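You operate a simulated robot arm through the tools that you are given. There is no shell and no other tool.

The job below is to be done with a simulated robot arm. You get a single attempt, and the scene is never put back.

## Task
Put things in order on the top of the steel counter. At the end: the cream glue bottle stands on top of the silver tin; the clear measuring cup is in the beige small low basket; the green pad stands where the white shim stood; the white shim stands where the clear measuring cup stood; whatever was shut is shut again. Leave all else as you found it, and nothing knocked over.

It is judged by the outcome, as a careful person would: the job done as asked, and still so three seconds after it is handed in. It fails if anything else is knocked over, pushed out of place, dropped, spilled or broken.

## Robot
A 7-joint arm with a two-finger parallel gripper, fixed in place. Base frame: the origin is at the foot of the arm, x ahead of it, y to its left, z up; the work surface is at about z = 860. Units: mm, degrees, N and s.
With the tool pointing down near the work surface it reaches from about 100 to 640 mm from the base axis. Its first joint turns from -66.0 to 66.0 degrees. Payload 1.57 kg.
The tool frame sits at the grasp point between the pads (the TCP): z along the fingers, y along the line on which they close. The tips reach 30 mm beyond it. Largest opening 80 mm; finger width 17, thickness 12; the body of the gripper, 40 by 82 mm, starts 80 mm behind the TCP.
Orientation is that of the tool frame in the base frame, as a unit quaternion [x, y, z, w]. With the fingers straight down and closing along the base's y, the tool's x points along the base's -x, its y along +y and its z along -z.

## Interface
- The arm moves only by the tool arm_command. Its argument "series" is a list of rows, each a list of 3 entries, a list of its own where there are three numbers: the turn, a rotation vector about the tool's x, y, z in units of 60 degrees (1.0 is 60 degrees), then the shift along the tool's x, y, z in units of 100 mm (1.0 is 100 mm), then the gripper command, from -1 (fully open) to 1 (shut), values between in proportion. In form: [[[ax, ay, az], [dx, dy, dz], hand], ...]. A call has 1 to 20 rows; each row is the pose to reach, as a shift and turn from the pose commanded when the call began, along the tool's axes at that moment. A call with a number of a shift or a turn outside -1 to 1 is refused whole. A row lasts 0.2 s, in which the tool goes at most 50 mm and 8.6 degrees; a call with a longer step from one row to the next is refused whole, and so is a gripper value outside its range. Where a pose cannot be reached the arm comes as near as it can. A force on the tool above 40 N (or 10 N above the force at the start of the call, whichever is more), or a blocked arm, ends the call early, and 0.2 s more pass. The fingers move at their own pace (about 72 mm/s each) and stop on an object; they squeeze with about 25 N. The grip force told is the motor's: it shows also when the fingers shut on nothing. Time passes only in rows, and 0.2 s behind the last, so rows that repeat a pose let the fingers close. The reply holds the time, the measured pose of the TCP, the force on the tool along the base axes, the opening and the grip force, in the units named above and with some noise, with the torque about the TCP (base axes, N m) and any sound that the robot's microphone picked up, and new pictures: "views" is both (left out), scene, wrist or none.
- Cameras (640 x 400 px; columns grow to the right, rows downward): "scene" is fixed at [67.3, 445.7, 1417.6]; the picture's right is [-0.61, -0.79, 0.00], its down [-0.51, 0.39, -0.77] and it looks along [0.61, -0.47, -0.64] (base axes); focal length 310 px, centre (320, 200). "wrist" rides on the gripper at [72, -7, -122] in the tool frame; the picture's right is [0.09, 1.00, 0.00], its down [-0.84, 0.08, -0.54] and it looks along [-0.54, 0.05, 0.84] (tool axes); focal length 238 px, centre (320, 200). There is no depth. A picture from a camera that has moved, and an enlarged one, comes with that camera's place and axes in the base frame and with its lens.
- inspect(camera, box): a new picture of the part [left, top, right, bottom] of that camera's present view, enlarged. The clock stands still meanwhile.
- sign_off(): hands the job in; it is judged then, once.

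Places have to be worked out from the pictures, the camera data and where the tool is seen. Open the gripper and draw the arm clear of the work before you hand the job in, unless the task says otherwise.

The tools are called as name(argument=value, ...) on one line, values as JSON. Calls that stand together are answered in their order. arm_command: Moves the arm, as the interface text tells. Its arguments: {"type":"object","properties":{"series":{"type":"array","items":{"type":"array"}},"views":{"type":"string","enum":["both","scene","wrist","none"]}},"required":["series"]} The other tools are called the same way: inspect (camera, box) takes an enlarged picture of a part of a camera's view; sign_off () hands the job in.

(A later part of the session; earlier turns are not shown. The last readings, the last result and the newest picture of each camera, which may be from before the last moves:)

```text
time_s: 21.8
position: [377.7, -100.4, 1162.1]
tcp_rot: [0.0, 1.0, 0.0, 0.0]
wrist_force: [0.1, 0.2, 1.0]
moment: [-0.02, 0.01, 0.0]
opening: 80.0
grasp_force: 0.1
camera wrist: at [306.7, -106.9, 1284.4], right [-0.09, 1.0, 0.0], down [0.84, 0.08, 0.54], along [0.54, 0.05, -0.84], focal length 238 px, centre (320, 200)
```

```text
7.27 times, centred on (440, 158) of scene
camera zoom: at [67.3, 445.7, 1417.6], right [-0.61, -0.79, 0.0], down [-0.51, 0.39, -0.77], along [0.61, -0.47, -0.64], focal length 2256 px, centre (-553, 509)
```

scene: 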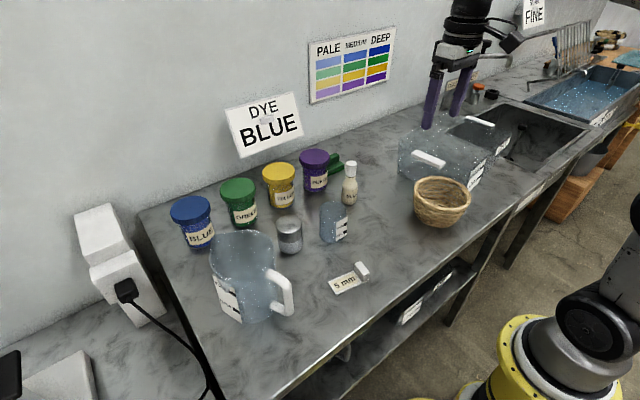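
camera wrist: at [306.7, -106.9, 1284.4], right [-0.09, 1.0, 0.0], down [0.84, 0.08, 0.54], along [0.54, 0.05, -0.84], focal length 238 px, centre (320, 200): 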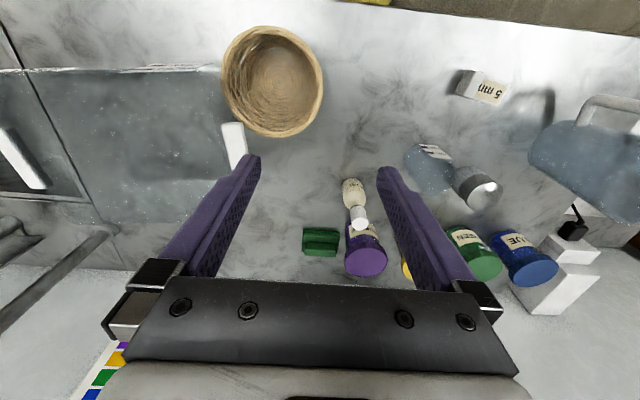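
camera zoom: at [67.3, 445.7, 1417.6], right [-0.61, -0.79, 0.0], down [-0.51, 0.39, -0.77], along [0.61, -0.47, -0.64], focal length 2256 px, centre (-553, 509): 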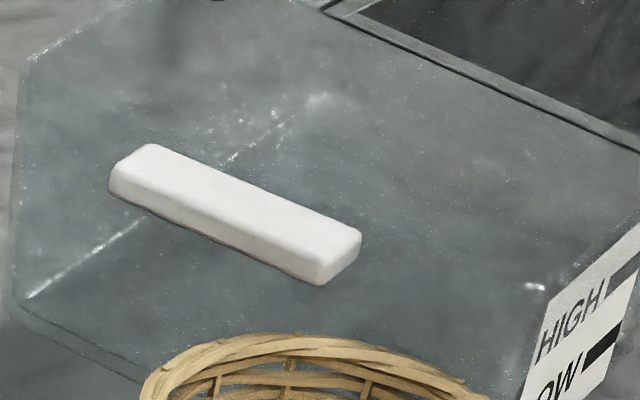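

The box is open-topped with side bars; the basket floor centre is now at (359,-166), originally (399,-80), so it must go back by about (+40,+86). I'll grip the basket's rim at its +y side and slide it back; first I descend above that rim point.

arm_command(series=[[[0, 0, 0], [0.185, -0.035, 0.2], -0.25], [[0, 0, 0], [0.185, -0.035, 0.5], -0.25], [[0, 0, 0], [0.185, -0.035, 0.8], -0.25], [[0, 0, 0], [0.185, -0.035, 1.0], -0.25], [[0, 0, 0], [0.185, -0.035, 1.0], -0.25]], views="none")

arm_command(series=[[[0, 0, 0], [0, 0, 0.3], -0.25], [[0, 0, 0], [0, 0, 0.6], -0.25], [[0, 0, 0], [0, 0, 0.85], -0.25], [[0, 0, 0], [0, 0, 0.85], -0.25]], views="both")

```text
time_s: 23.0
position: [359.2, -105.1, 1062.4]
tcp_rot: [0.0, 1.0, 0.0, 0.001]
wrist_force: [-0.7, -1.0, -0.3]
moment: [-0.01, -0.01, 0.02]
opening: 50.0
grasp_force: 0.0
```

```text
time_s: 24.0
position: [360.6, -105.5, 977.8]
tcp_rot: [0.0, 1.0, 0.0, 0.0]
wrist_force: [-0.3, -0.9, 0.6]
moment: [-0.03, -0.03, -0.02]
opening: 49.8
grasp_force: 0.1
camera wrist: at [288.7, -112.5, 1099.6], right [-0.09, 1.0, 0.0], down [0.84, 0.08, 0.54], along [0.54, 0.05, -0.84], focal length 238 px, centre (320, 200)
```

scene: 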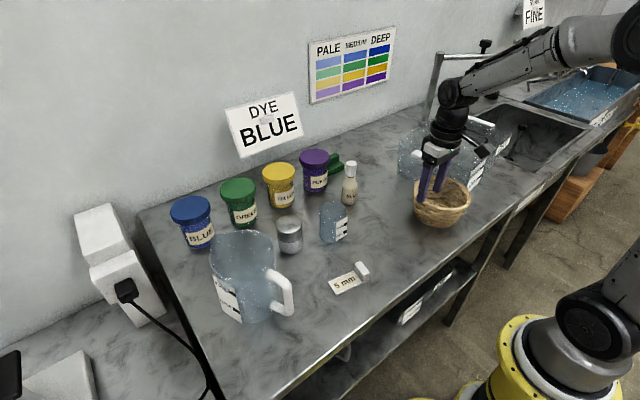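
wrist: 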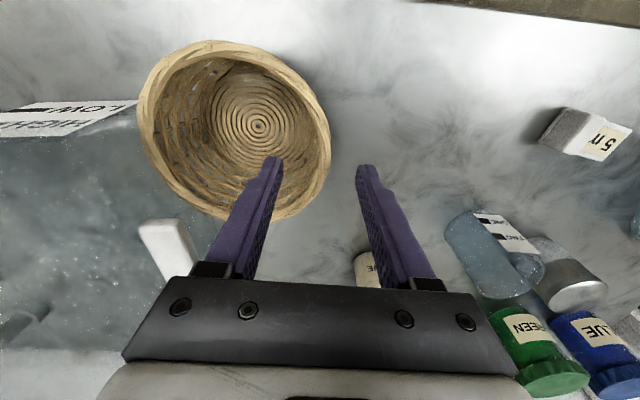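

The rim's +y edge lies between the fingers as planned. I lower to z ≈ 942 and close on the rim.

arm_command(series=[[[0, 0, 0], [0, 0, 0.12], -0.25], [[0, 0, 0], [0, 0, 0.24], -0.25], [[0, 0, 0], [0, 0, 0.355], -0.25], [[0, 0, 0], [0, 0, 0.355], -0.25], [[0, 0, 0], [0, 0, 0.355], 0.2], [[0, 0, 0], [0, 0, 0.355], 0.6], [[0, 0, 0], [0, 0, 0.355], 1], [[0, 0, 0], [0, 0, 0.355], 1]], views="both")

```text
time_s: 25.8
position: [360.1, -106.4, 943.9]
tcp_rot: [0.001, 1.0, -0.001, 0.0]
wrist_force: [0.1, -2.0, 4.2]
moment: [-0.61, 0.03, 0.11]
opening: 11.5
grasp_force: 25.0
camera wrist: at [288.4, -112.9, 1065.3], right [-0.09, 1.0, 0.0], down [0.84, 0.08, 0.54], along [0.54, 0.05, -0.84], focal length 238 px, centre (320, 200)
```

scene: 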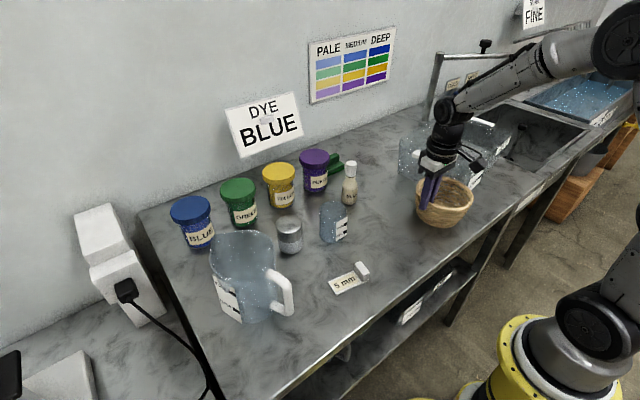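
wrist: 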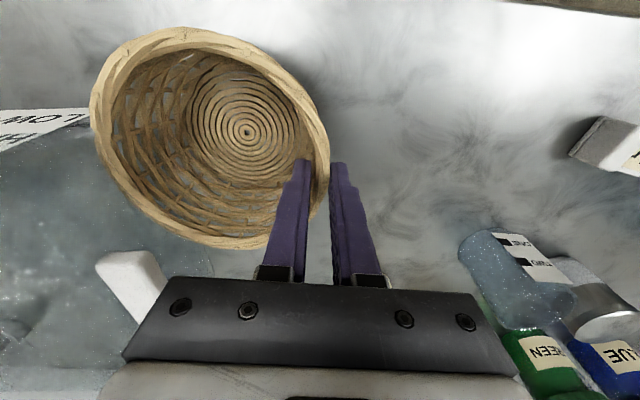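

The rim is held (11.5 mm). I slide the basket by (+40,+86) back toward its original place, slowly.

arm_command(series=[[[0, 0, 0], [-0.03, 0.06, 0], 1], [[0, 0, 0], [-0.08, 0.17, 0], 1], [[0, 0, 0], [-0.13, 0.28, 0], 1], [[0, 0, 0], [-0.18, 0.39, 0], 1], [[0, 0, 0], [-0.23, 0.5, 0], 1], [[0, 0, 0], [-0.28, 0.61, 0], 1], [[0, 0, 0], [-0.33, 0.72, 0], 1], [[0, 0, 0], [-0.38, 0.82, 0], 1], [[0, 0, 0], [-0.4, 0.865, 0], 1], [[0, 0, 0], [-0.4, 0.865, 0], 1]], views="both")

```text
time_s: 28.0
position: [400.8, -19.6, 942.4]
tcp_rot: [0.001, 1.0, 0.001, 0.0]
wrist_force: [0.3, -1.8, 4.2]
moment: [-0.56, 0.01, -0.07]
opening: 11.5
grasp_force: 24.6
camera wrist: at [327.4, -25.9, 1064.6], right [-0.09, 1.0, 0.0], down [0.84, 0.08, 0.54], along [0.54, 0.05, -0.84], focal length 238 px, centre (320, 200)
```

scene: 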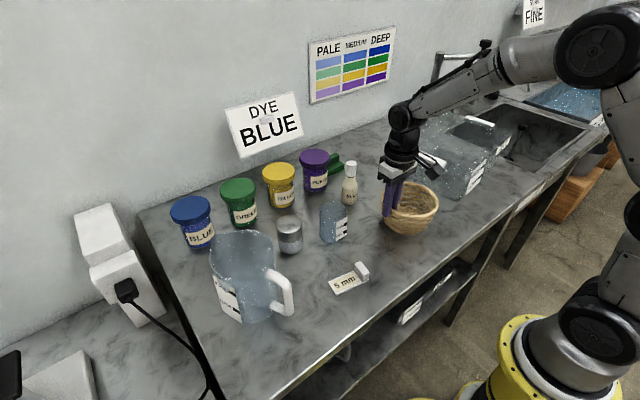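
wrist: 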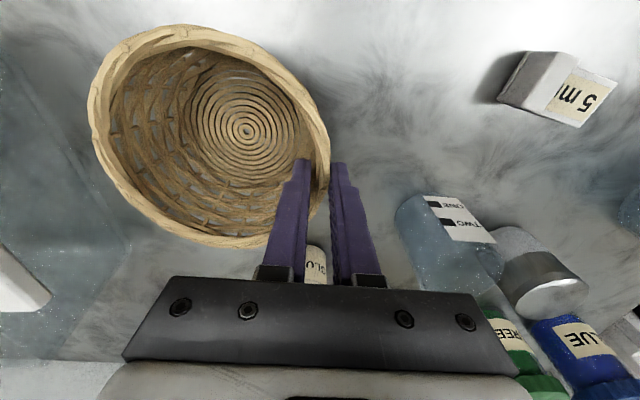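

inspect(camera="scene", box=[260, 130, 460, 300])

```text
2.35 times, centred on (360, 215) of scene
camera zoom: at [67.2, 445.7, 1417.6], right [-0.61, -0.79, 0.0], down [-0.51, 0.39, -0.77], along [0.61, -0.47, -0.64], focal length 730 px, centre (226, 165)
```

zoom: 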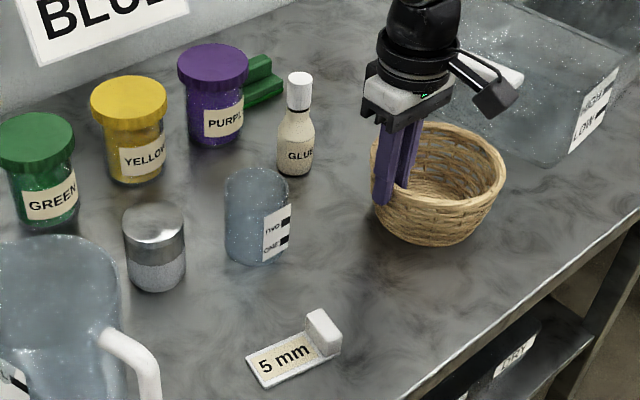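

Basket is back within several mm (crop shows about +6 px right, +3 px down versus the start). I release the rim to let it settle, then measure again.

arm_command(series=[[[0, 0, 0], [0, 0, 0], 0.5], [[0, 0, 0], [0, 0, 0], 0.1], [[0, 0, 0], [0, 0, 0], 0.1], [[0, 0, 0], [0, 0, 0], 0.1]], views="wrist")

inspect(camera="scene", box=[260, 130, 460, 300])

```text
time_s: 29.0
position: [399.2, -18.7, 943.6]
tcp_rot: [-0.001, 1.0, 0.001, 0.0]
wrist_force: [0.2, -0.8, 1.3]
moment: [-0.01, 0.01, -0.02]
opening: 36.3
grasp_force: 0.1
camera wrist: at [327.4, -26.1, 1064.8], right [-0.09, 1.0, 0.0], down [0.84, 0.08, 0.54], along [0.54, 0.05, -0.84], focal length 238 px, centre (320, 200)
```

wrist: 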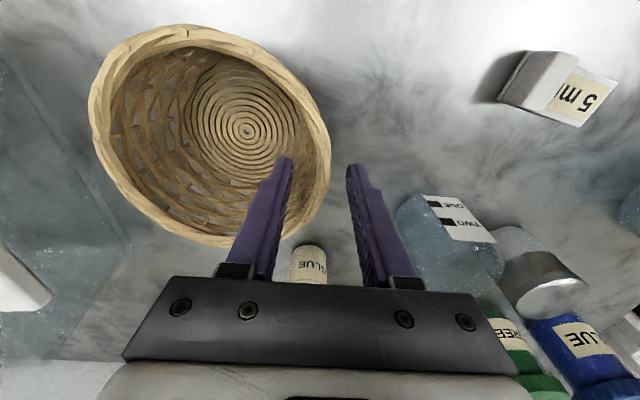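

```text
2.35 times, centred on (360, 215) of scene
camera zoom: at [67.3, 445.7, 1417.6], right [-0.61, -0.79, 0.0], down [-0.51, 0.39, -0.77], along [0.61, -0.47, -0.64], focal length 730 px, centre (226, 165)
```

zoom: 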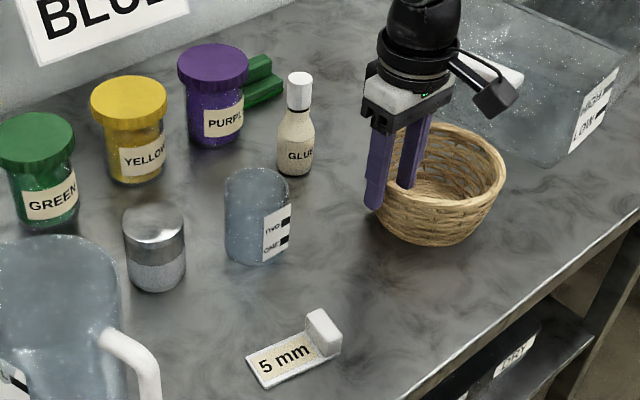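

Wrist and scene readings agree the basket needs another (+7,+2.5). I regrip, shift it by that, and release.

arm_command(series=[[[0, 0, 0], [0, 0, 0], 0.6], [[0, 0, 0], [0, 0, 0], 1], [[0, 0, 0], [0, 0, 0], 1], [[0, 0, 0], [-0.03, 0.01, 0], 1], [[0, 0, 0], [-0.06, 0.02, 0], 1], [[0, 0, 0], [-0.075, 0.025, 0], 1], [[0, 0, 0], [-0.075, 0.025, 0], 1], [[0, 0, 0], [-0.075, 0.025, 0], 0.5], [[0, 0, 0], [-0.075, 0.025, 0], 0.1], [[0, 0, 0], [-0.075, 0.025, 0], 0.1], [[0, 0, 0], [-0.075, 0.025, 0], 0.1]], views="wrist")

inspect(camera="scene", box=[260, 130, 460, 300])

inspect(camera="wrist", box=[80, 10, 340, 250])

```text
time_s: 31.4
position: [406.0, -16.6, 942.1]
tcp_rot: [0.0, 1.0, 0.0, 0.0]
wrist_force: [0.0, -0.3, 0.6]
moment: [0.02, 0.02, 0.02]
opening: 36.2
grasp_force: 0.0
camera wrist: at [334.2, -22.8, 1064.6], right [-0.09, 1.0, 0.0], down [0.84, 0.08, 0.54], along [0.54, 0.05, -0.84], focal length 238 px, centre (320, 200)
```

wrist: 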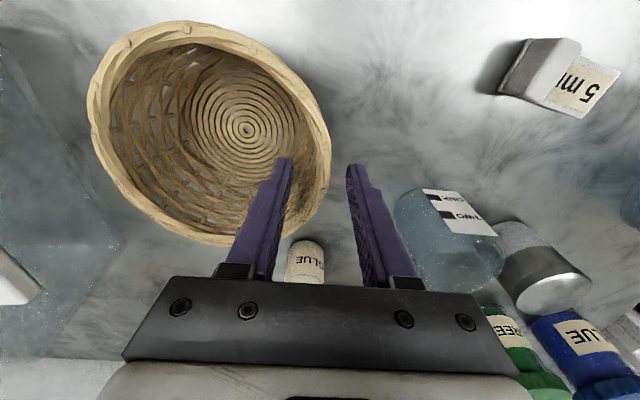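

```text
2.35 times, centred on (360, 215) of scene
camera zoom: at [67.3, 445.7, 1417.6], right [-0.61, -0.79, 0.0], down [-0.51, 0.39, -0.77], along [0.61, -0.47, -0.64], focal length 730 px, centre (226, 165)
```

zoom: 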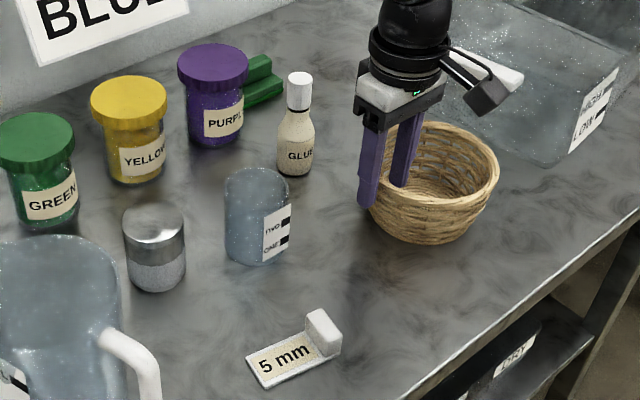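

```text
1.67 times, centred on (210, 130) of wrist
camera zoom: at [334.2, -22.8, 1064.6], right [-0.09, 1.0, 0.0], down [0.84, 0.08, 0.54], along [0.54, 0.05, -0.84], focal length 397 px, centre (503, 317)
```

zoom: 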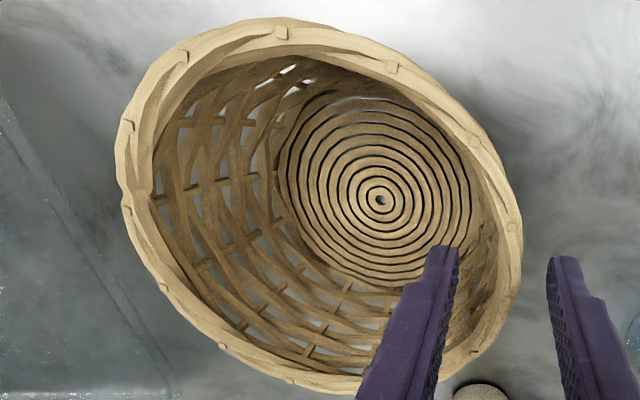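

The basket is back at about (398,-79), matching its original spot in the crop. I rise out of it and move to look at the box from nearer.

arm_command(series=[[[0, 0, 0], [0, 0, -0.3], 0.1], [[0, 0, 0], [0, 0, -0.7], 0.1], [[0, 0, 0], [0, 0, -1.0], 0.1], [[0, 0, 0], [0, 0, -1.0], -0.4]], views="none")

arm_command(series=[[[0, 0, 0], [-0.05, -0.3, -0.3], -0.4], [[0, 0, 0], [-0.1, -0.6, -0.6], -0.4], [[0, 0, 0], [-0.1, -1.0, -0.6], -0.4], [[0, 0, 0], [-0.1, -1.0, -0.6], -0.4]], views="both")

inspect(camera="scene", box=[380, 80, 560, 210])

inspect(camera="wrist", box=[0, 0, 340, 240])

```text
time_s: 32.4
position: [406.2, -16.6, 1044.1]
tcp_rot: [0.0, 1.0, 0.001, 0.001]
wrist_force: [-0.5, -0.9, 0.7]
moment: [-0.03, 0.03, -0.01]
opening: 56.0
grasp_force: 0.0
```

```text
time_s: 33.4
position: [417.4, -117.3, 1101.3]
tcp_rot: [0.0, 1.0, 0.0, 0.0]
wrist_force: [0.4, 0.7, -0.1]
moment: [0.0, -0.01, 0.0]
opening: 56.1
grasp_force: 0.1
camera wrist: at [344.9, -123.5, 1223.4], right [-0.09, 1.0, 0.0], down [0.84, 0.08, 0.54], along [0.54, 0.05, -0.84], focal length 238 px, centre (320, 200)
```

scene: 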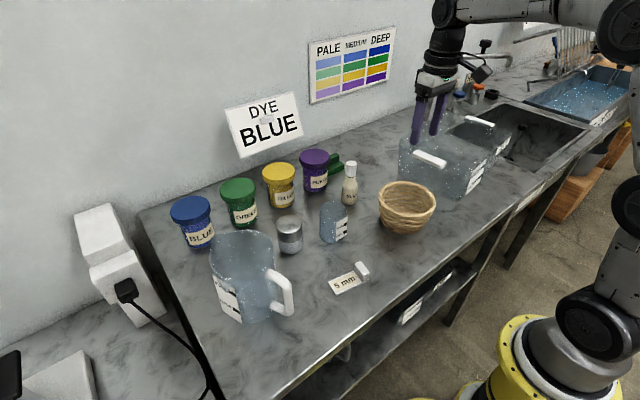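
wrist: 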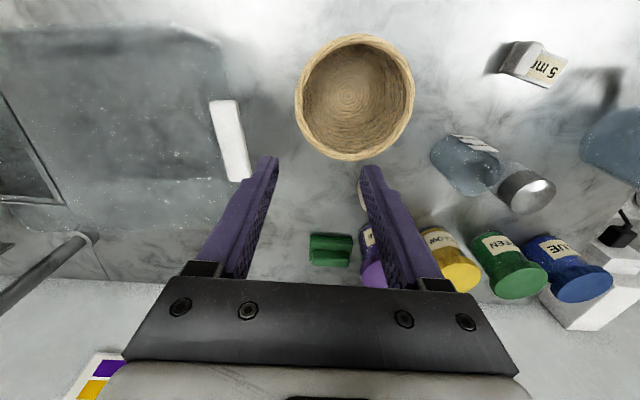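

```text
3.08 times, centred on (470, 145) of scene
camera zoom: at [67.3, 445.7, 1417.6], right [-0.61, -0.79, 0.0], down [-0.51, 0.39, -0.77], along [0.61, -0.47, -0.64], focal length 955 px, centre (-142, 369)
```

zoom: 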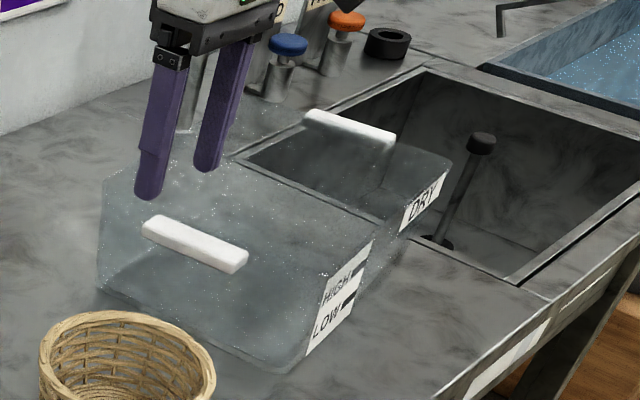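

```text
1.67 times, centred on (170, 120) of wrist
camera zoom: at [344.9, -123.5, 1223.4], right [-0.09, 1.0, 0.0], down [0.84, 0.08, 0.54], along [0.54, 0.05, -0.84], focal length 397 px, centre (570, 333)
```

zoom: 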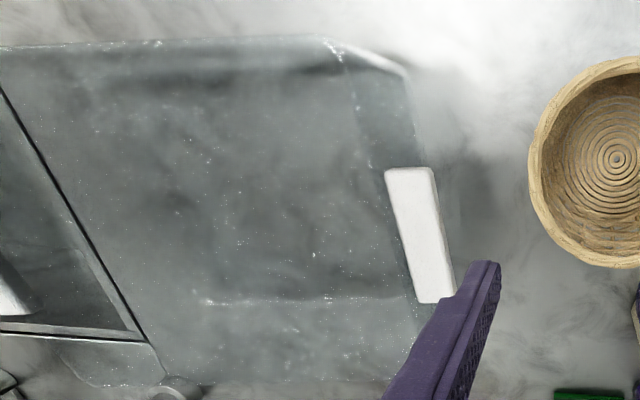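

The basket matches its starting crop. The box handle's centre is now ≈ (437,-208) with yaw ≈ +6°; it was ≈ (460,-184) with yaw ≈ 0. I'll grip the box's handle with the wall and guide it back, starting by hovering above it with the yaw matched.

arm_command(series=[[[0, 0, -0.05], [-0.1, -0.3, 0], -0.75], [[0, 0, -0.1], [-0.2, -0.65, 0.1], -0.75], [[0, 0, -0.1], [-0.205, -0.94, 0.3], -0.75], [[0, 0, -0.1], [-0.205, -0.94, 0.5], -0.75], [[0, 0, -0.1], [-0.205, -0.94, 0.5], -0.75]], views="both")

inspect(camera="wrist", box=[180, 40, 460, 240])

```text
time_s: 34.6
position: [437.9, -211.1, 1049.5]
tcp_rot: [-0.052, 0.999, 0.0, 0.0]
wrist_force: [-0.8, 0.3, -0.1]
moment: [-0.02, -0.01, 0.0]
opening: 69.8
grasp_force: 0.1
camera wrist: at [367.2, -225.4, 1171.4], right [-0.2, 0.98, 0.0], down [0.82, 0.16, 0.54], along [0.53, 0.11, -0.84], focal length 238 px, centre (320, 200)
```

scene: 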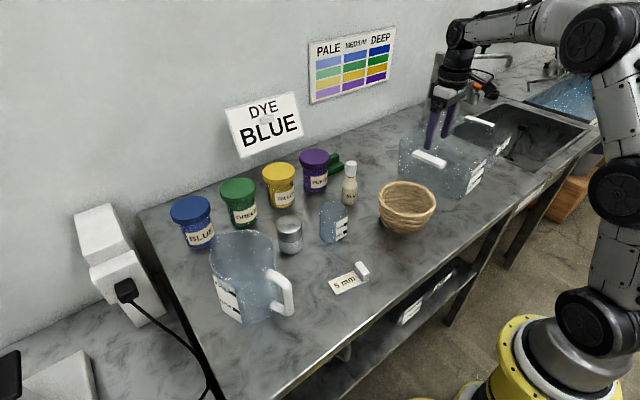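
wrist: 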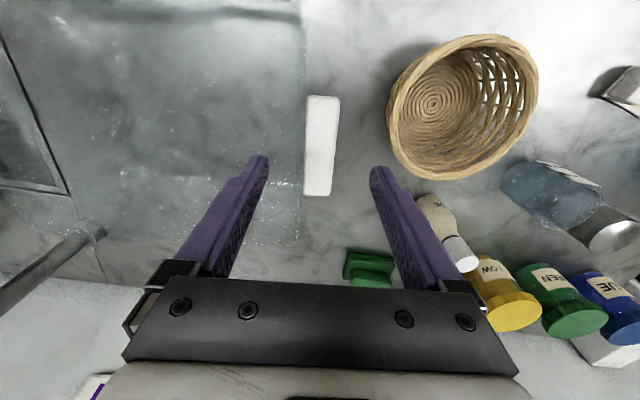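

```text
2.00 times, centred on (320, 140) of wrist
camera zoom: at [367.2, -225.4, 1171.4], right [-0.2, 0.98, 0.0], down [0.82, 0.16, 0.54], along [0.53, 0.11, -0.84], focal length 477 px, centre (320, 320)
```

zoom: 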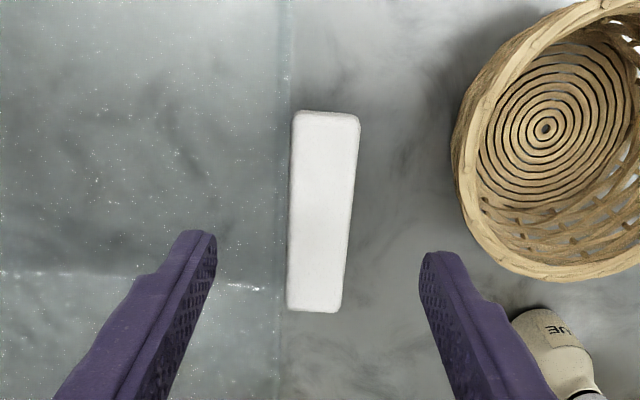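

The handle bar is centred and aligned between the fingers, with the box wall just inside it. I lower gently, checking whether the inner finger meets anything.

arm_command(series=[[[0, 0, 0], [0, 0, 0.1], -0.75], [[0, 0, 0], [0, 0, 0.2], -0.75], [[0, 0, 0], [0, 0, 0.27], -0.75], [[0, 0, 0], [0, 0, 0.32], -0.75], [[0, 0, 0], [0, 0, 0.36], -0.75], [[0, 0, 0], [0, 0, 0.36], -0.75]], views="none")

inspect(camera="scene", box=[380, 80, 560, 210])

```text
time_s: 36.0
position: [438.5, -209.2, 1015.1]
tcp_rot: [-0.052, 0.999, 0.0, -0.001]
wrist_force: [-0.3, -0.2, -0.5]
moment: [-0.01, 0.0, -0.02]
opening: 69.8
grasp_force: 0.0
```

```text
3.08 times, centred on (470, 145) of scene
camera zoom: at [67.3, 445.7, 1417.6], right [-0.61, -0.79, 0.0], down [-0.51, 0.39, -0.77], along [0.61, -0.47, -0.64], focal length 955 px, centre (-142, 369)
```

zoom: 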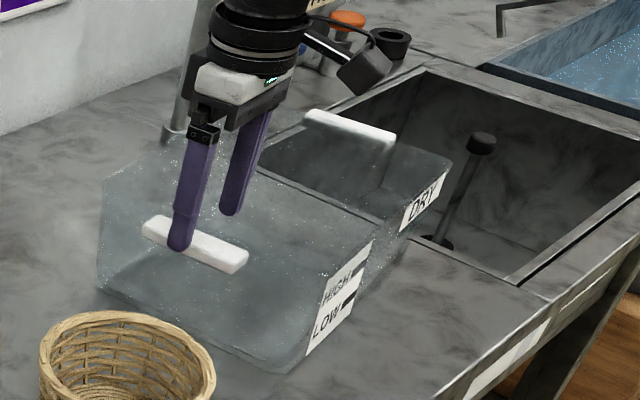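

Tips are at z ≈ 985 with no contact, so the box is open and the inner finger is inside. I go down another 24 mm and check.

arm_command(series=[[[0, 0, 0], [0, 0, 0.06], -0.75], [[0, 0, 0], [0, 0, 0.12], -0.75], [[0, 0, 0], [0, 0, 0.18], -0.75], [[0, 0, 0], [0, 0, 0.24], -0.75], [[0, 0, 0], [0, 0, 0.24], -0.75]], views="wrist")

inspect(camera="scene", box=[380, 80, 560, 210])

```text
time_s: 37.2
position: [436.5, -209.5, 991.0]
tcp_rot: [-0.052, 0.999, 0.0, 0.0]
wrist_force: [-0.4, -0.2, 0.1]
moment: [0.0, -0.03, 0.02]
opening: 70.2
grasp_force: 0.1
camera wrist: at [366.4, -224.0, 1114.0], right [-0.2, 0.98, 0.0], down [0.82, 0.16, 0.54], along [0.53, 0.11, -0.84], focal length 238 px, centre (320, 200)
```

wrist: 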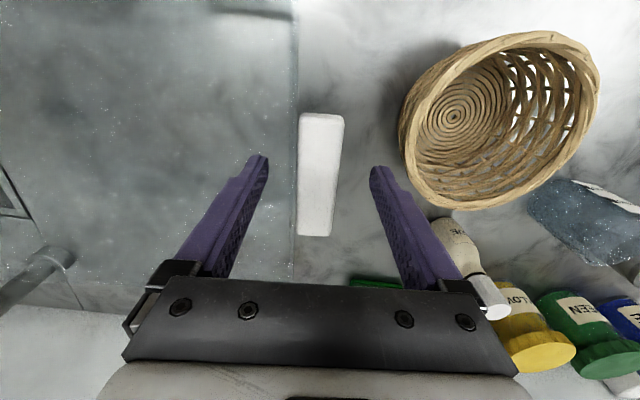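

```text
3.08 times, centred on (470, 145) of scene
camera zoom: at [67.3, 445.7, 1417.6], right [-0.61, -0.79, 0.0], down [-0.51, 0.39, -0.77], along [0.61, -0.47, -0.64], focal length 955 px, centre (-142, 369)
```

zoom: 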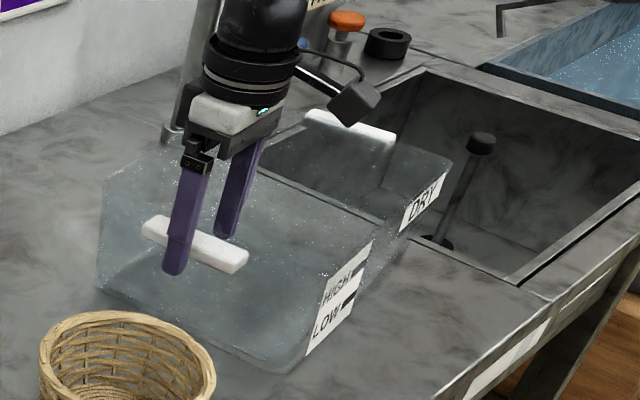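

The fingers straddle the wall and bar. I close on them.

arm_command(series=[[[0, 0, 0], [0, 0, 0], -0.4], [[0, 0, 0], [0, 0, 0], -0.1], [[0, 0, 0], [0, 0, 0], 0.2], [[0, 0, 0], [0, 0, 0], 0.6], [[0, 0, 0], [0, 0, 0], 1], [[0, 0, 0], [0, 0, 0], 1]], views="wrist")

inspect(camera="scene", box=[380, 80, 560, 210])

```text
time_s: 38.6
position: [437.5, -209.3, 994.0]
tcp_rot: [-0.052, 0.999, 0.0, 0.0]
wrist_force: [1.0, 0.3, 0.3]
moment: [-0.2, 0.02, 0.28]
opening: 32.9
grasp_force: 25.2
camera wrist: at [366.5, -224.0, 1114.3], right [-0.2, 0.98, 0.0], down [0.82, 0.16, 0.54], along [0.53, 0.11, -0.84], focal length 238 px, centre (320, 200)
```

wrist: 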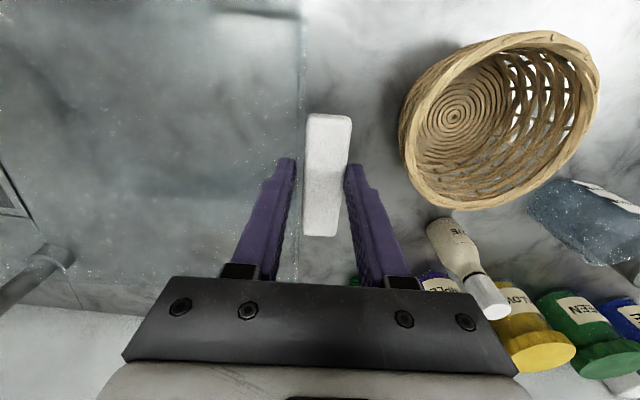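

```text
3.08 times, centred on (470, 145) of scene
camera zoom: at [67.3, 445.7, 1417.6], right [-0.61, -0.79, 0.0], down [-0.51, 0.39, -0.77], along [0.61, -0.47, -0.64], focal length 955 px, centre (-142, 369)
```

zoom: 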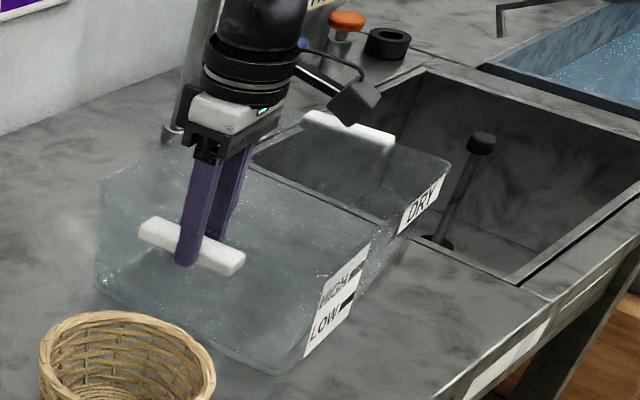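

The bar and wall are gripped (33 mm). I guide the box back by about (+21.5,+22) mm with -6.4° of yaw, in small steps.

arm_command(series=[[[0, 0, 0.01], [-0.024, 0.02, 0], 1], [[0, 0, 0.022], [-0.048, 0.04, 0], 1], [[0, 0, 0.035], [-0.08, 0.066, 0], 1], [[0, 0, 0.05], [-0.11, 0.092, 0], 1], [[0, 0, 0.065], [-0.145, 0.12, 0], 1], [[0, 0, 0.08], [-0.18, 0.15, 0], 1], [[0, 0, 0.095], [-0.21, 0.175, 0], 1], [[0, 0, 0.107], [-0.237, 0.1965, 0], 1], [[0, 0, 0.107], [-0.237, 0.1965, 0], 1]], views="both")

inspect(camera="scene", box=[380, 80, 560, 210])

```text
time_s: 40.6
position: [458.8, -187.6, 992.7]
tcp_rot: [0.004, 1.0, -0.001, 0.001]
wrist_force: [0.3, -0.6, 1.4]
moment: [-0.3, 0.08, 0.19]
opening: 32.9
grasp_force: 25.0
camera wrist: at [387.2, -193.6, 1114.4], right [-0.08, 1.0, 0.0], down [0.84, 0.07, 0.54], along [0.54, 0.05, -0.84], focal length 238 px, centre (320, 200)
```

scene: 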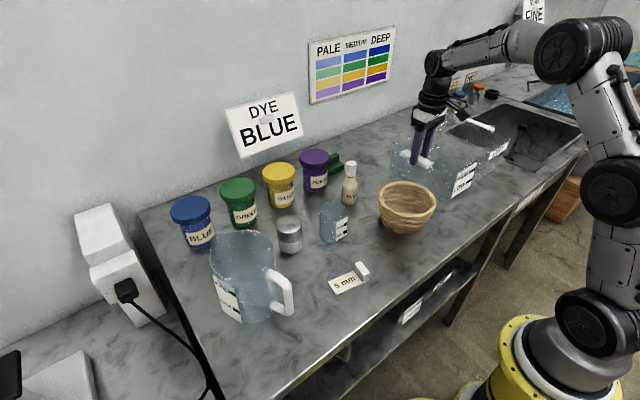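
wrist: 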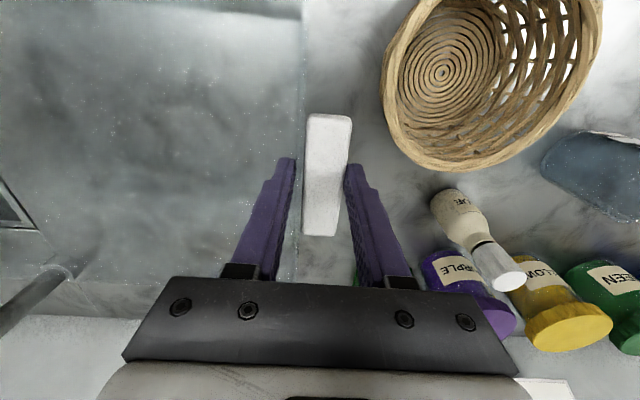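

```text
3.08 times, centred on (470, 145) of scene
camera zoom: at [67.2, 445.7, 1417.6], right [-0.61, -0.79, 0.0], down [-0.51, 0.39, -0.77], along [0.61, -0.47, -0.64], focal length 955 px, centre (-142, 369)
```

zoom: 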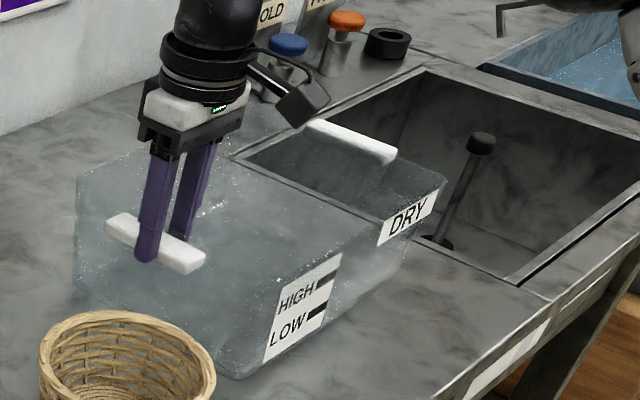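

The box is nearly home: labels and handles lie within about 3 px of their starting crop positions. One small correction of (+2.5,+1.5) mm, then release.

arm_command(series=[[[0, 0, 0], [-0.012, 0.008, 0], 1], [[0, 0, 0], [-0.025, 0.015, 0], 1], [[0, 0, 0], [-0.025, 0.015, 0], 1], [[0, 0, 0], [-0.025, 0.015, 0], 0.1], [[0, 0, 0], [-0.025, 0.015, 0], -0.4], [[0, 0, 0], [-0.025, 0.015, 0], -0.75], [[0, 0, 0], [-0.025, 0.015, 0], -0.75], [[0, 0, 0], [-0.025, 0.015, -0.3], -0.75], [[0, 0, 0], [-0.025, 0.015, -0.6], -0.75], [[0, 0, 0], [-0.025, 0.015, -1.0], -0.75], [[0, 0, 0], [-0.025, 0.015, -1.0], -0.75]], views="both")

inspect(camera="scene", box=[380, 80, 560, 210])

```text
time_s: 43.0
position: [461.8, -186.2, 1093.3]
tcp_rot: [0.003, 1.0, 0.0, 0.0]
wrist_force: [0.3, 0.1, 0.7]
moment: [0.01, 0.03, 0.02]
opening: 70.1
grasp_force: 0.0
camera wrist: at [389.7, -192.1, 1215.4], right [-0.08, 1.0, 0.0], down [0.84, 0.07, 0.54], along [0.54, 0.05, -0.84], focal length 238 px, centre (320, 200)
```

scene: 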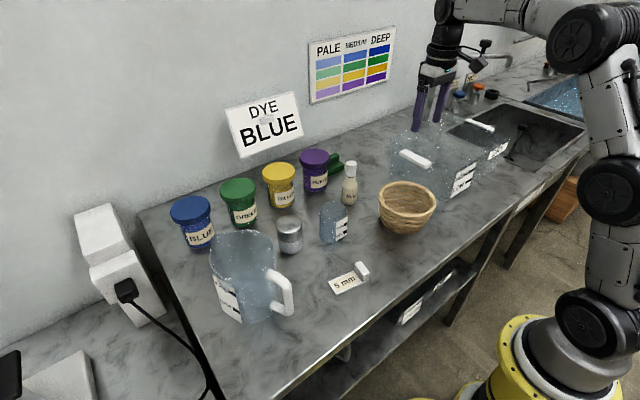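
wrist: 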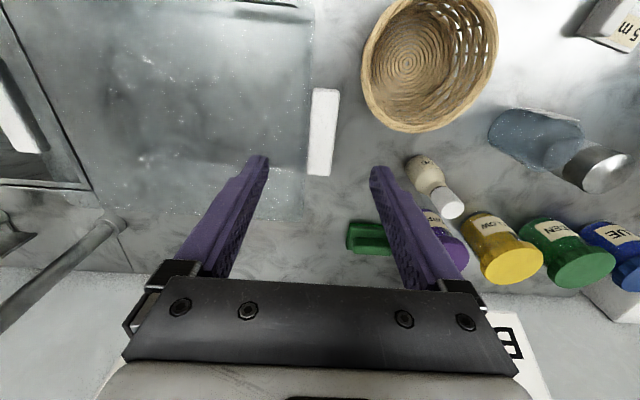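

```text
3.08 times, centred on (470, 145) of scene
camera zoom: at [67.3, 445.7, 1417.6], right [-0.61, -0.79, 0.0], down [-0.51, 0.39, -0.77], along [0.61, -0.47, -0.64], focal length 955 px, centre (-142, 369)
```

zoom: 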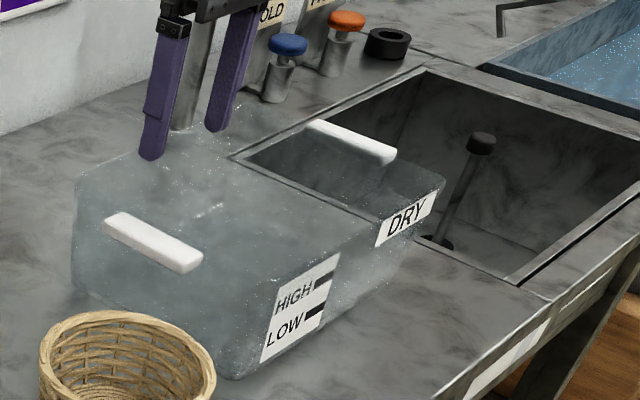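

The box crop now matches the starting crop to within a couple of pixels, and the basket matches too. I return to the cup at safe height, squaring the yaw.

arm_command(series=[[[0, 0, -0.007], [0, 0.33, 0], -1], [[0, 0, -0.007], [0, 0.66, 0], -1], [[0, 0, -0.007], [0, 1.0, 0], -1], [[0, 0, -0.007], [0, 1.0, 0], -1]], views="none")

arm_command(series=[[[0, 0, 0], [0, 0.4, 0], -1], [[0, 0, 0], [0, 0.8, 0], -1], [[0, 0, 0], [0, 1.0, 0], -1], [[0, 0, 0], [0, 1.0, 0], -1]], views="none")

arm_command(series=[[[0, 0, 0], [-0.03, 0.4, 0.2], -1], [[0, 0, 0], [-0.065, 0.85, 0.5], -1], [[0, 0, 0], [-0.065, 0.85, 0.8], -1], [[0, 0, 0], [-0.065, 0.85, 0.9], -1], [[0, 0, 0], [-0.065, 0.85, 0.9], -1]], views="both")

inspect(camera="wrist", box=[220, 70, 420, 230])

```text
time_s: 44.0
position: [462.2, -83.9, 1092.0]
tcp_rot: [0.0, 1.0, 0.0, 0.0]
wrist_force: [0.3, -0.3, 0.2]
moment: [-0.01, 0.0, -0.02]
opening: 80.0
grasp_force: 0.1
```

```text
time_s: 45.0
position: [462.0, 14.6, 1090.8]
tcp_rot: [0.001, 1.0, 0.0, 0.001]
wrist_force: [0.8, -0.6, 0.3]
moment: [0.0, 0.05, 0.01]
opening: 80.1
grasp_force: 0.1
```

```text
refused: row 2 steps farther than a row can; nothing moved
```

```text
2.50 times, centred on (320, 150) of wrist
camera zoom: at [390.6, 8.2, 1212.5], right [-0.09, 1.0, 0.0], down [0.84, 0.08, 0.54], along [0.54, 0.05, -0.84], focal length 596 px, centre (320, 325)
```

zoom: 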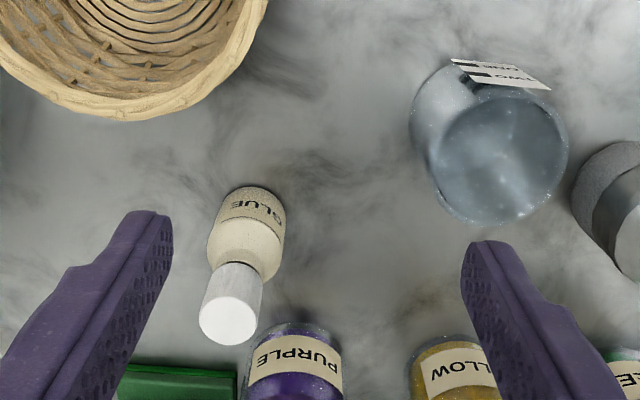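

One row was too long a step and was refused; I redo that move with shorter rows.

arm_command(series=[[[0, 0, 0], [-0.03, 0.4, 0], -1], [[0, 0, 0], [-0.065, 0.8, 0], -1], [[0, 0, 0], [-0.065, 0.85, 0.4], -1], [[0, 0, 0], [-0.065, 0.85, 0.8], -1], [[0, 0, 0], [-0.065, 0.85, 0.9], -1], [[0, 0, 0], [-0.065, 0.85, 0.9], -1]], views="both")

inspect(camera="wrist", box=[220, 70, 420, 230])

```text
time_s: 46.4
position: [467.0, 98.4, 1000.6]
tcp_rot: [0.0, 1.0, 0.0, 0.0]
wrist_force: [0.7, -0.5, 0.2]
moment: [0.01, 0.0, 0.0]
opening: 80.2
grasp_force: 0.0
camera wrist: at [395.1, 92.2, 1123.8], right [-0.09, 1.0, 0.0], down [0.84, 0.08, 0.54], along [0.54, 0.05, -0.84], focal length 238 px, centre (320, 200)
```

scene: 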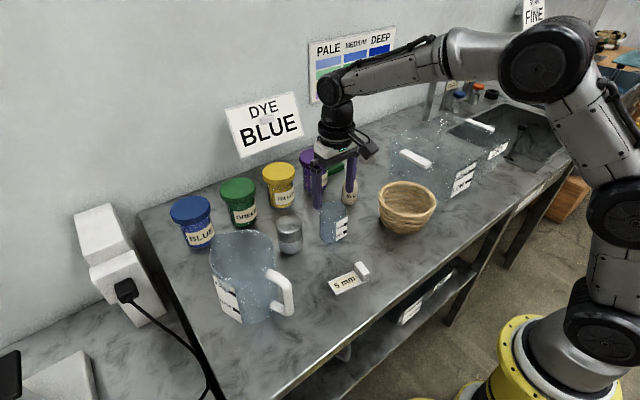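
wrist: 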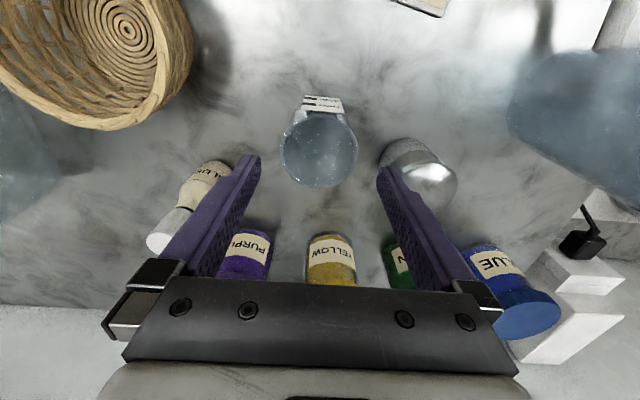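

```text
2.50 times, centred on (320, 150) of wrist
camera zoom: at [395.1, 92.2, 1123.8], right [-0.09, 1.0, 0.0], down [0.84, 0.08, 0.54], along [0.54, 0.05, -0.84], focal length 596 px, centre (320, 325)
```

zoom: 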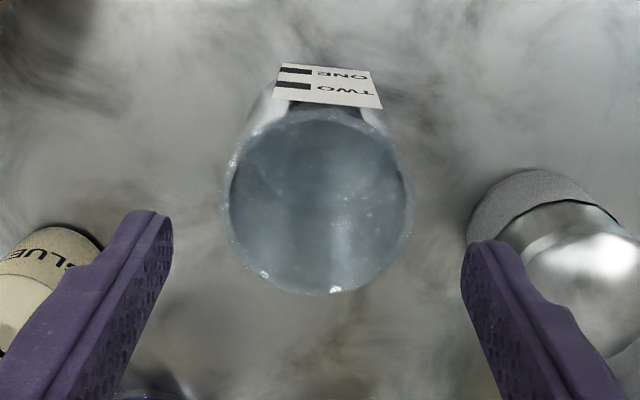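

The cup is upright and centred. I go lower this time (TCP z ≈ 912, tips ≈ 882), close, wait, and lift only 20 mm slowly to test the hold.

arm_command(series=[[[0, 0, 0], [0, -0.005, 0.3], -1], [[0, 0, 0], [0, -0.005, 0.5], -1], [[0, 0, 0], [0, -0.005, 0.7], -1], [[0, 0, 0], [0, -0.005, 0.85], -1], [[0, 0, 0], [0, -0.005, 0.9], -1], [[0, 0, 0], [0, -0.005, 0.9], -1], [[0, 0, 0], [0, -0.005, 0.9], -0.6], [[0, 0, 0], [0, -0.005, 0.9], 0], [[0, 0, 0], [0, -0.005, 0.9], 1], [[0, 0, 0], [0, -0.005, 0.9], 1], [[0, 0, 0], [0, -0.005, 0.9], 1], [[0, 0, 0], [0, -0.005, 0.9], 1]], views="wrist")

arm_command(series=[[[0, 0, 0], [0, 0, -0.03], 1], [[0, 0, 0], [0, 0, -0.06], 1], [[0, 0, 0], [0, 0, -0.1], 1], [[0, 0, 0], [0, 0, -0.15], 1], [[0, 0, 0], [0, 0, -0.2], 1], [[0, 0, 0], [0, 0, -0.2], 1]], views="wrist")

inspect(camera="scene", box=[280, 140, 400, 260])

```text
time_s: 49.0
position: [469.5, 97.9, 912.0]
tcp_rot: [0.0, 1.0, 0.0, 0.0]
wrist_force: [-0.2, -0.1, 0.2]
moment: [-0.02, 0.05, 0.0]
opening: 65.9
grasp_force: 24.9
camera wrist: at [397.5, 91.3, 1034.1], right [-0.09, 1.0, 0.0], down [0.84, 0.08, 0.54], along [0.54, 0.05, -0.84], focal length 238 px, centre (320, 200)
```

wrist: 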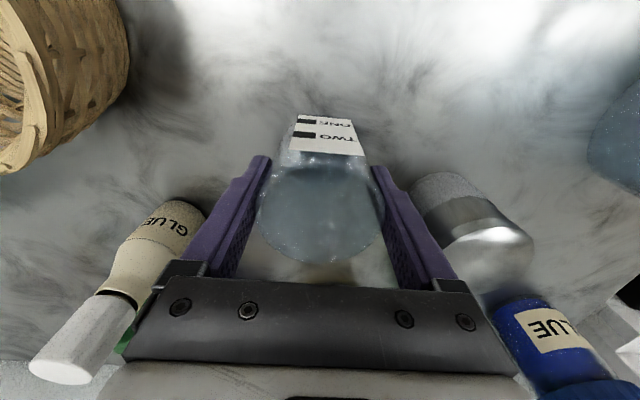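

```text
time_s: 50.4
position: [468.2, 98.3, 932.3]
tcp_rot: [0.0, 1.0, 0.0, 0.001]
wrist_force: [0.0, -0.1, -0.7]
moment: [0.0, -0.01, 0.02]
opening: 66.0
grasp_force: 25.0
camera wrist: at [397.3, 91.5, 1054.4], right [-0.09, 1.0, 0.0], down [0.84, 0.08, 0.54], along [0.54, 0.05, -0.84], focal length 238 px, centre (320, 200)
```

wrist: 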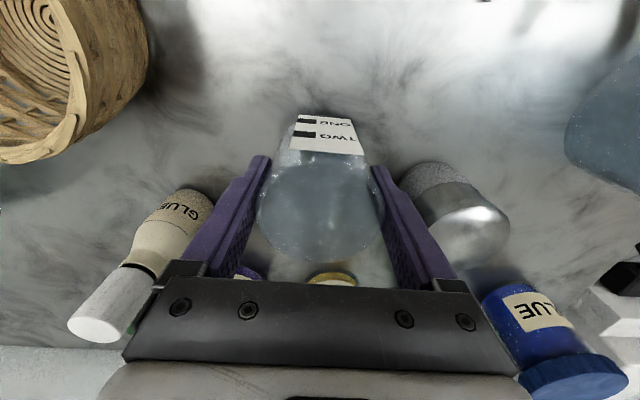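

```text
3.33 times, centred on (340, 200) of scene
camera zoom: at [67.3, 445.7, 1417.6], right [-0.61, -0.79, 0.0], down [-0.51, 0.39, -0.77], along [0.61, -0.47, -0.64], focal length 1034 px, centre (253, 200)
```

zoom: 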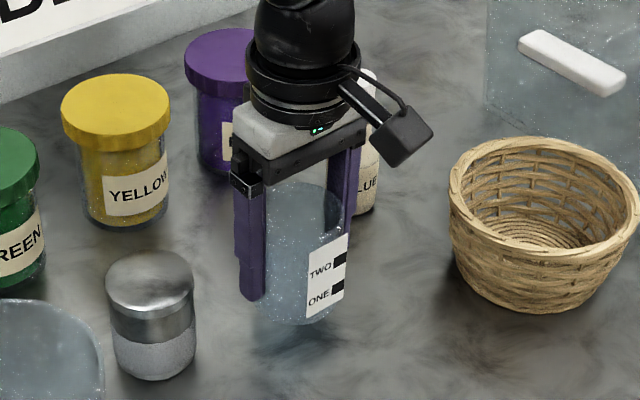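

No slip this time: the cup rides up with the fingers. I lift another 95 mm slowly and recheck before moving sideways.

arm_command(series=[[[0, 0, 0], [0, 0, -0.04], 1], [[0, 0, 0], [0, 0, -0.1], 1], [[0, 0, 0], [0, 0, -0.17], 1], [[0, 0, 0], [0, 0, -0.24], 1], [[0, 0, 0], [0, 0, -0.31], 1], [[0, 0, 0], [0, 0, -0.38], 1], [[0, 0, 0], [0, 0, -0.45], 1], [[0, 0, 0], [0, 0, -0.52], 1], [[0, 0, 0], [0, 0, -0.59], 1], [[0, 0, 0], [0, 0, -0.66], 1], [[0, 0, 0], [0, 0, -0.73], 1], [[0, 0, 0], [0, 0, -0.8], 1], [[0, 0, 0], [0, 0, -0.87], 1], [[0, 0, 0], [0, 0, -0.92], 1], [[0, 0, 0], [0, 0, -0.95], 1], [[0, 0, 0], [0, 0, -0.95], 1]], views="both")

inspect(camera="scene", box=[280, 100, 420, 260])

```text
time_s: 53.8
position: [467.8, 97.7, 1026.1]
tcp_rot: [0.0, 1.0, 0.0, 0.0]
wrist_force: [0.5, 0.5, 0.4]
moment: [0.0, -0.02, 0.01]
opening: 65.6
grasp_force: 24.7
camera wrist: at [397.0, 91.2, 1149.1], right [-0.09, 1.0, 0.0], down [0.84, 0.08, 0.54], along [0.54, 0.05, -0.84], focal length 238 px, centre (320, 200)
```

scene: 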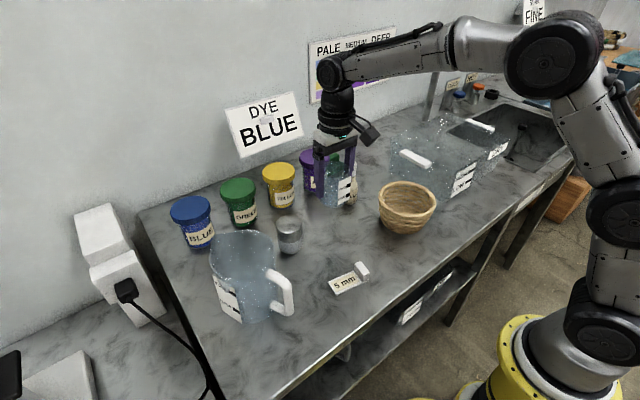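
wrist: 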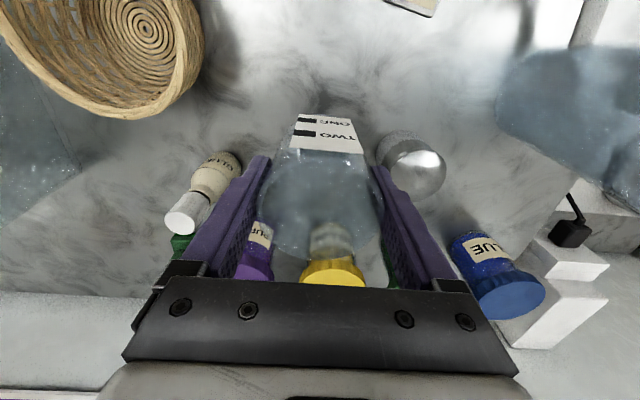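

```text
2.50 times, centred on (350, 180) of scene
camera zoom: at [67.3, 445.7, 1417.6], right [-0.61, -0.79, 0.0], down [-0.51, 0.39, -0.77], along [0.61, -0.47, -0.64], focal length 776 px, centre (245, 250)
```

zoom: 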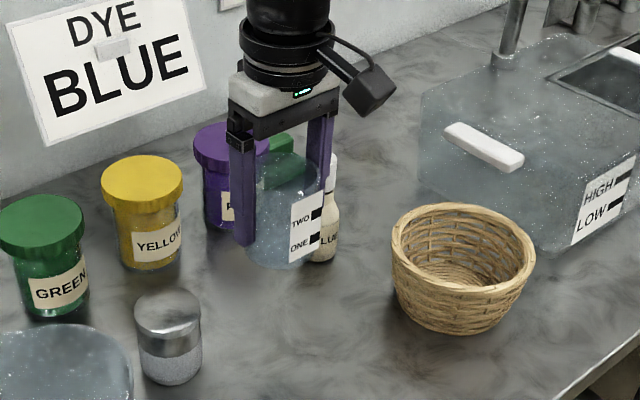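

The cup is held firmly, its bottom ≈ 975, some 50 mm above the basket rim. I carry it in two moves to above the basket centre (398,-79), checking in between.

arm_command(series=[[[0, 0, 0], [0.05, -0.13, 0], 1], [[0, 0, 0], [0.13, -0.33, 0], 1], [[0, 0, 0], [0.21, -0.55, 0], 1], [[0, 0, 0], [0.29, -0.77, 0], 1], [[0, 0, 0], [0.37, -0.95, 0], 1], [[0, 0, 0], [0.37, -0.95, 0], 1]], views="both")

```text
time_s: 55.2
position: [431.8, 0.4, 1026.3]
tcp_rot: [0.0, 1.0, 0.0, 0.0]
wrist_force: [0.0, 0.2, 0.2]
moment: [0.04, -0.01, 0.02]
opening: 65.8
grasp_force: 24.7
camera wrist: at [360.2, -5.8, 1148.8], right [-0.09, 1.0, 0.0], down [0.84, 0.08, 0.54], along [0.54, 0.05, -0.84], focal length 238 px, centre (320, 200)
```

scene: 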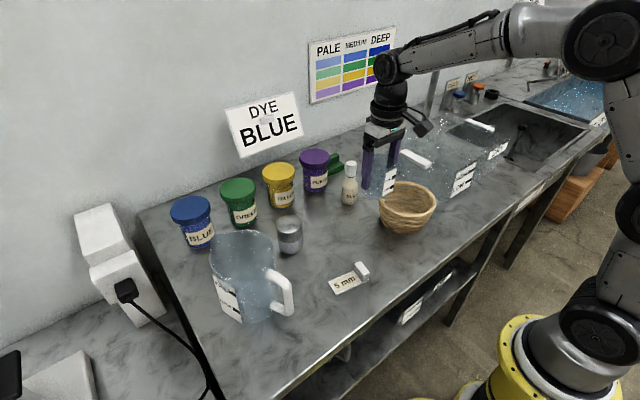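
wrist: 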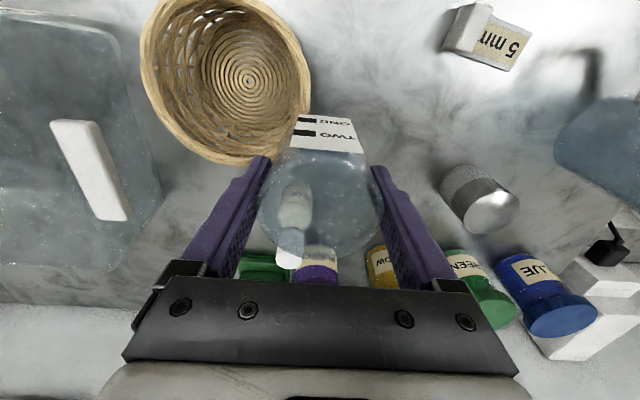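

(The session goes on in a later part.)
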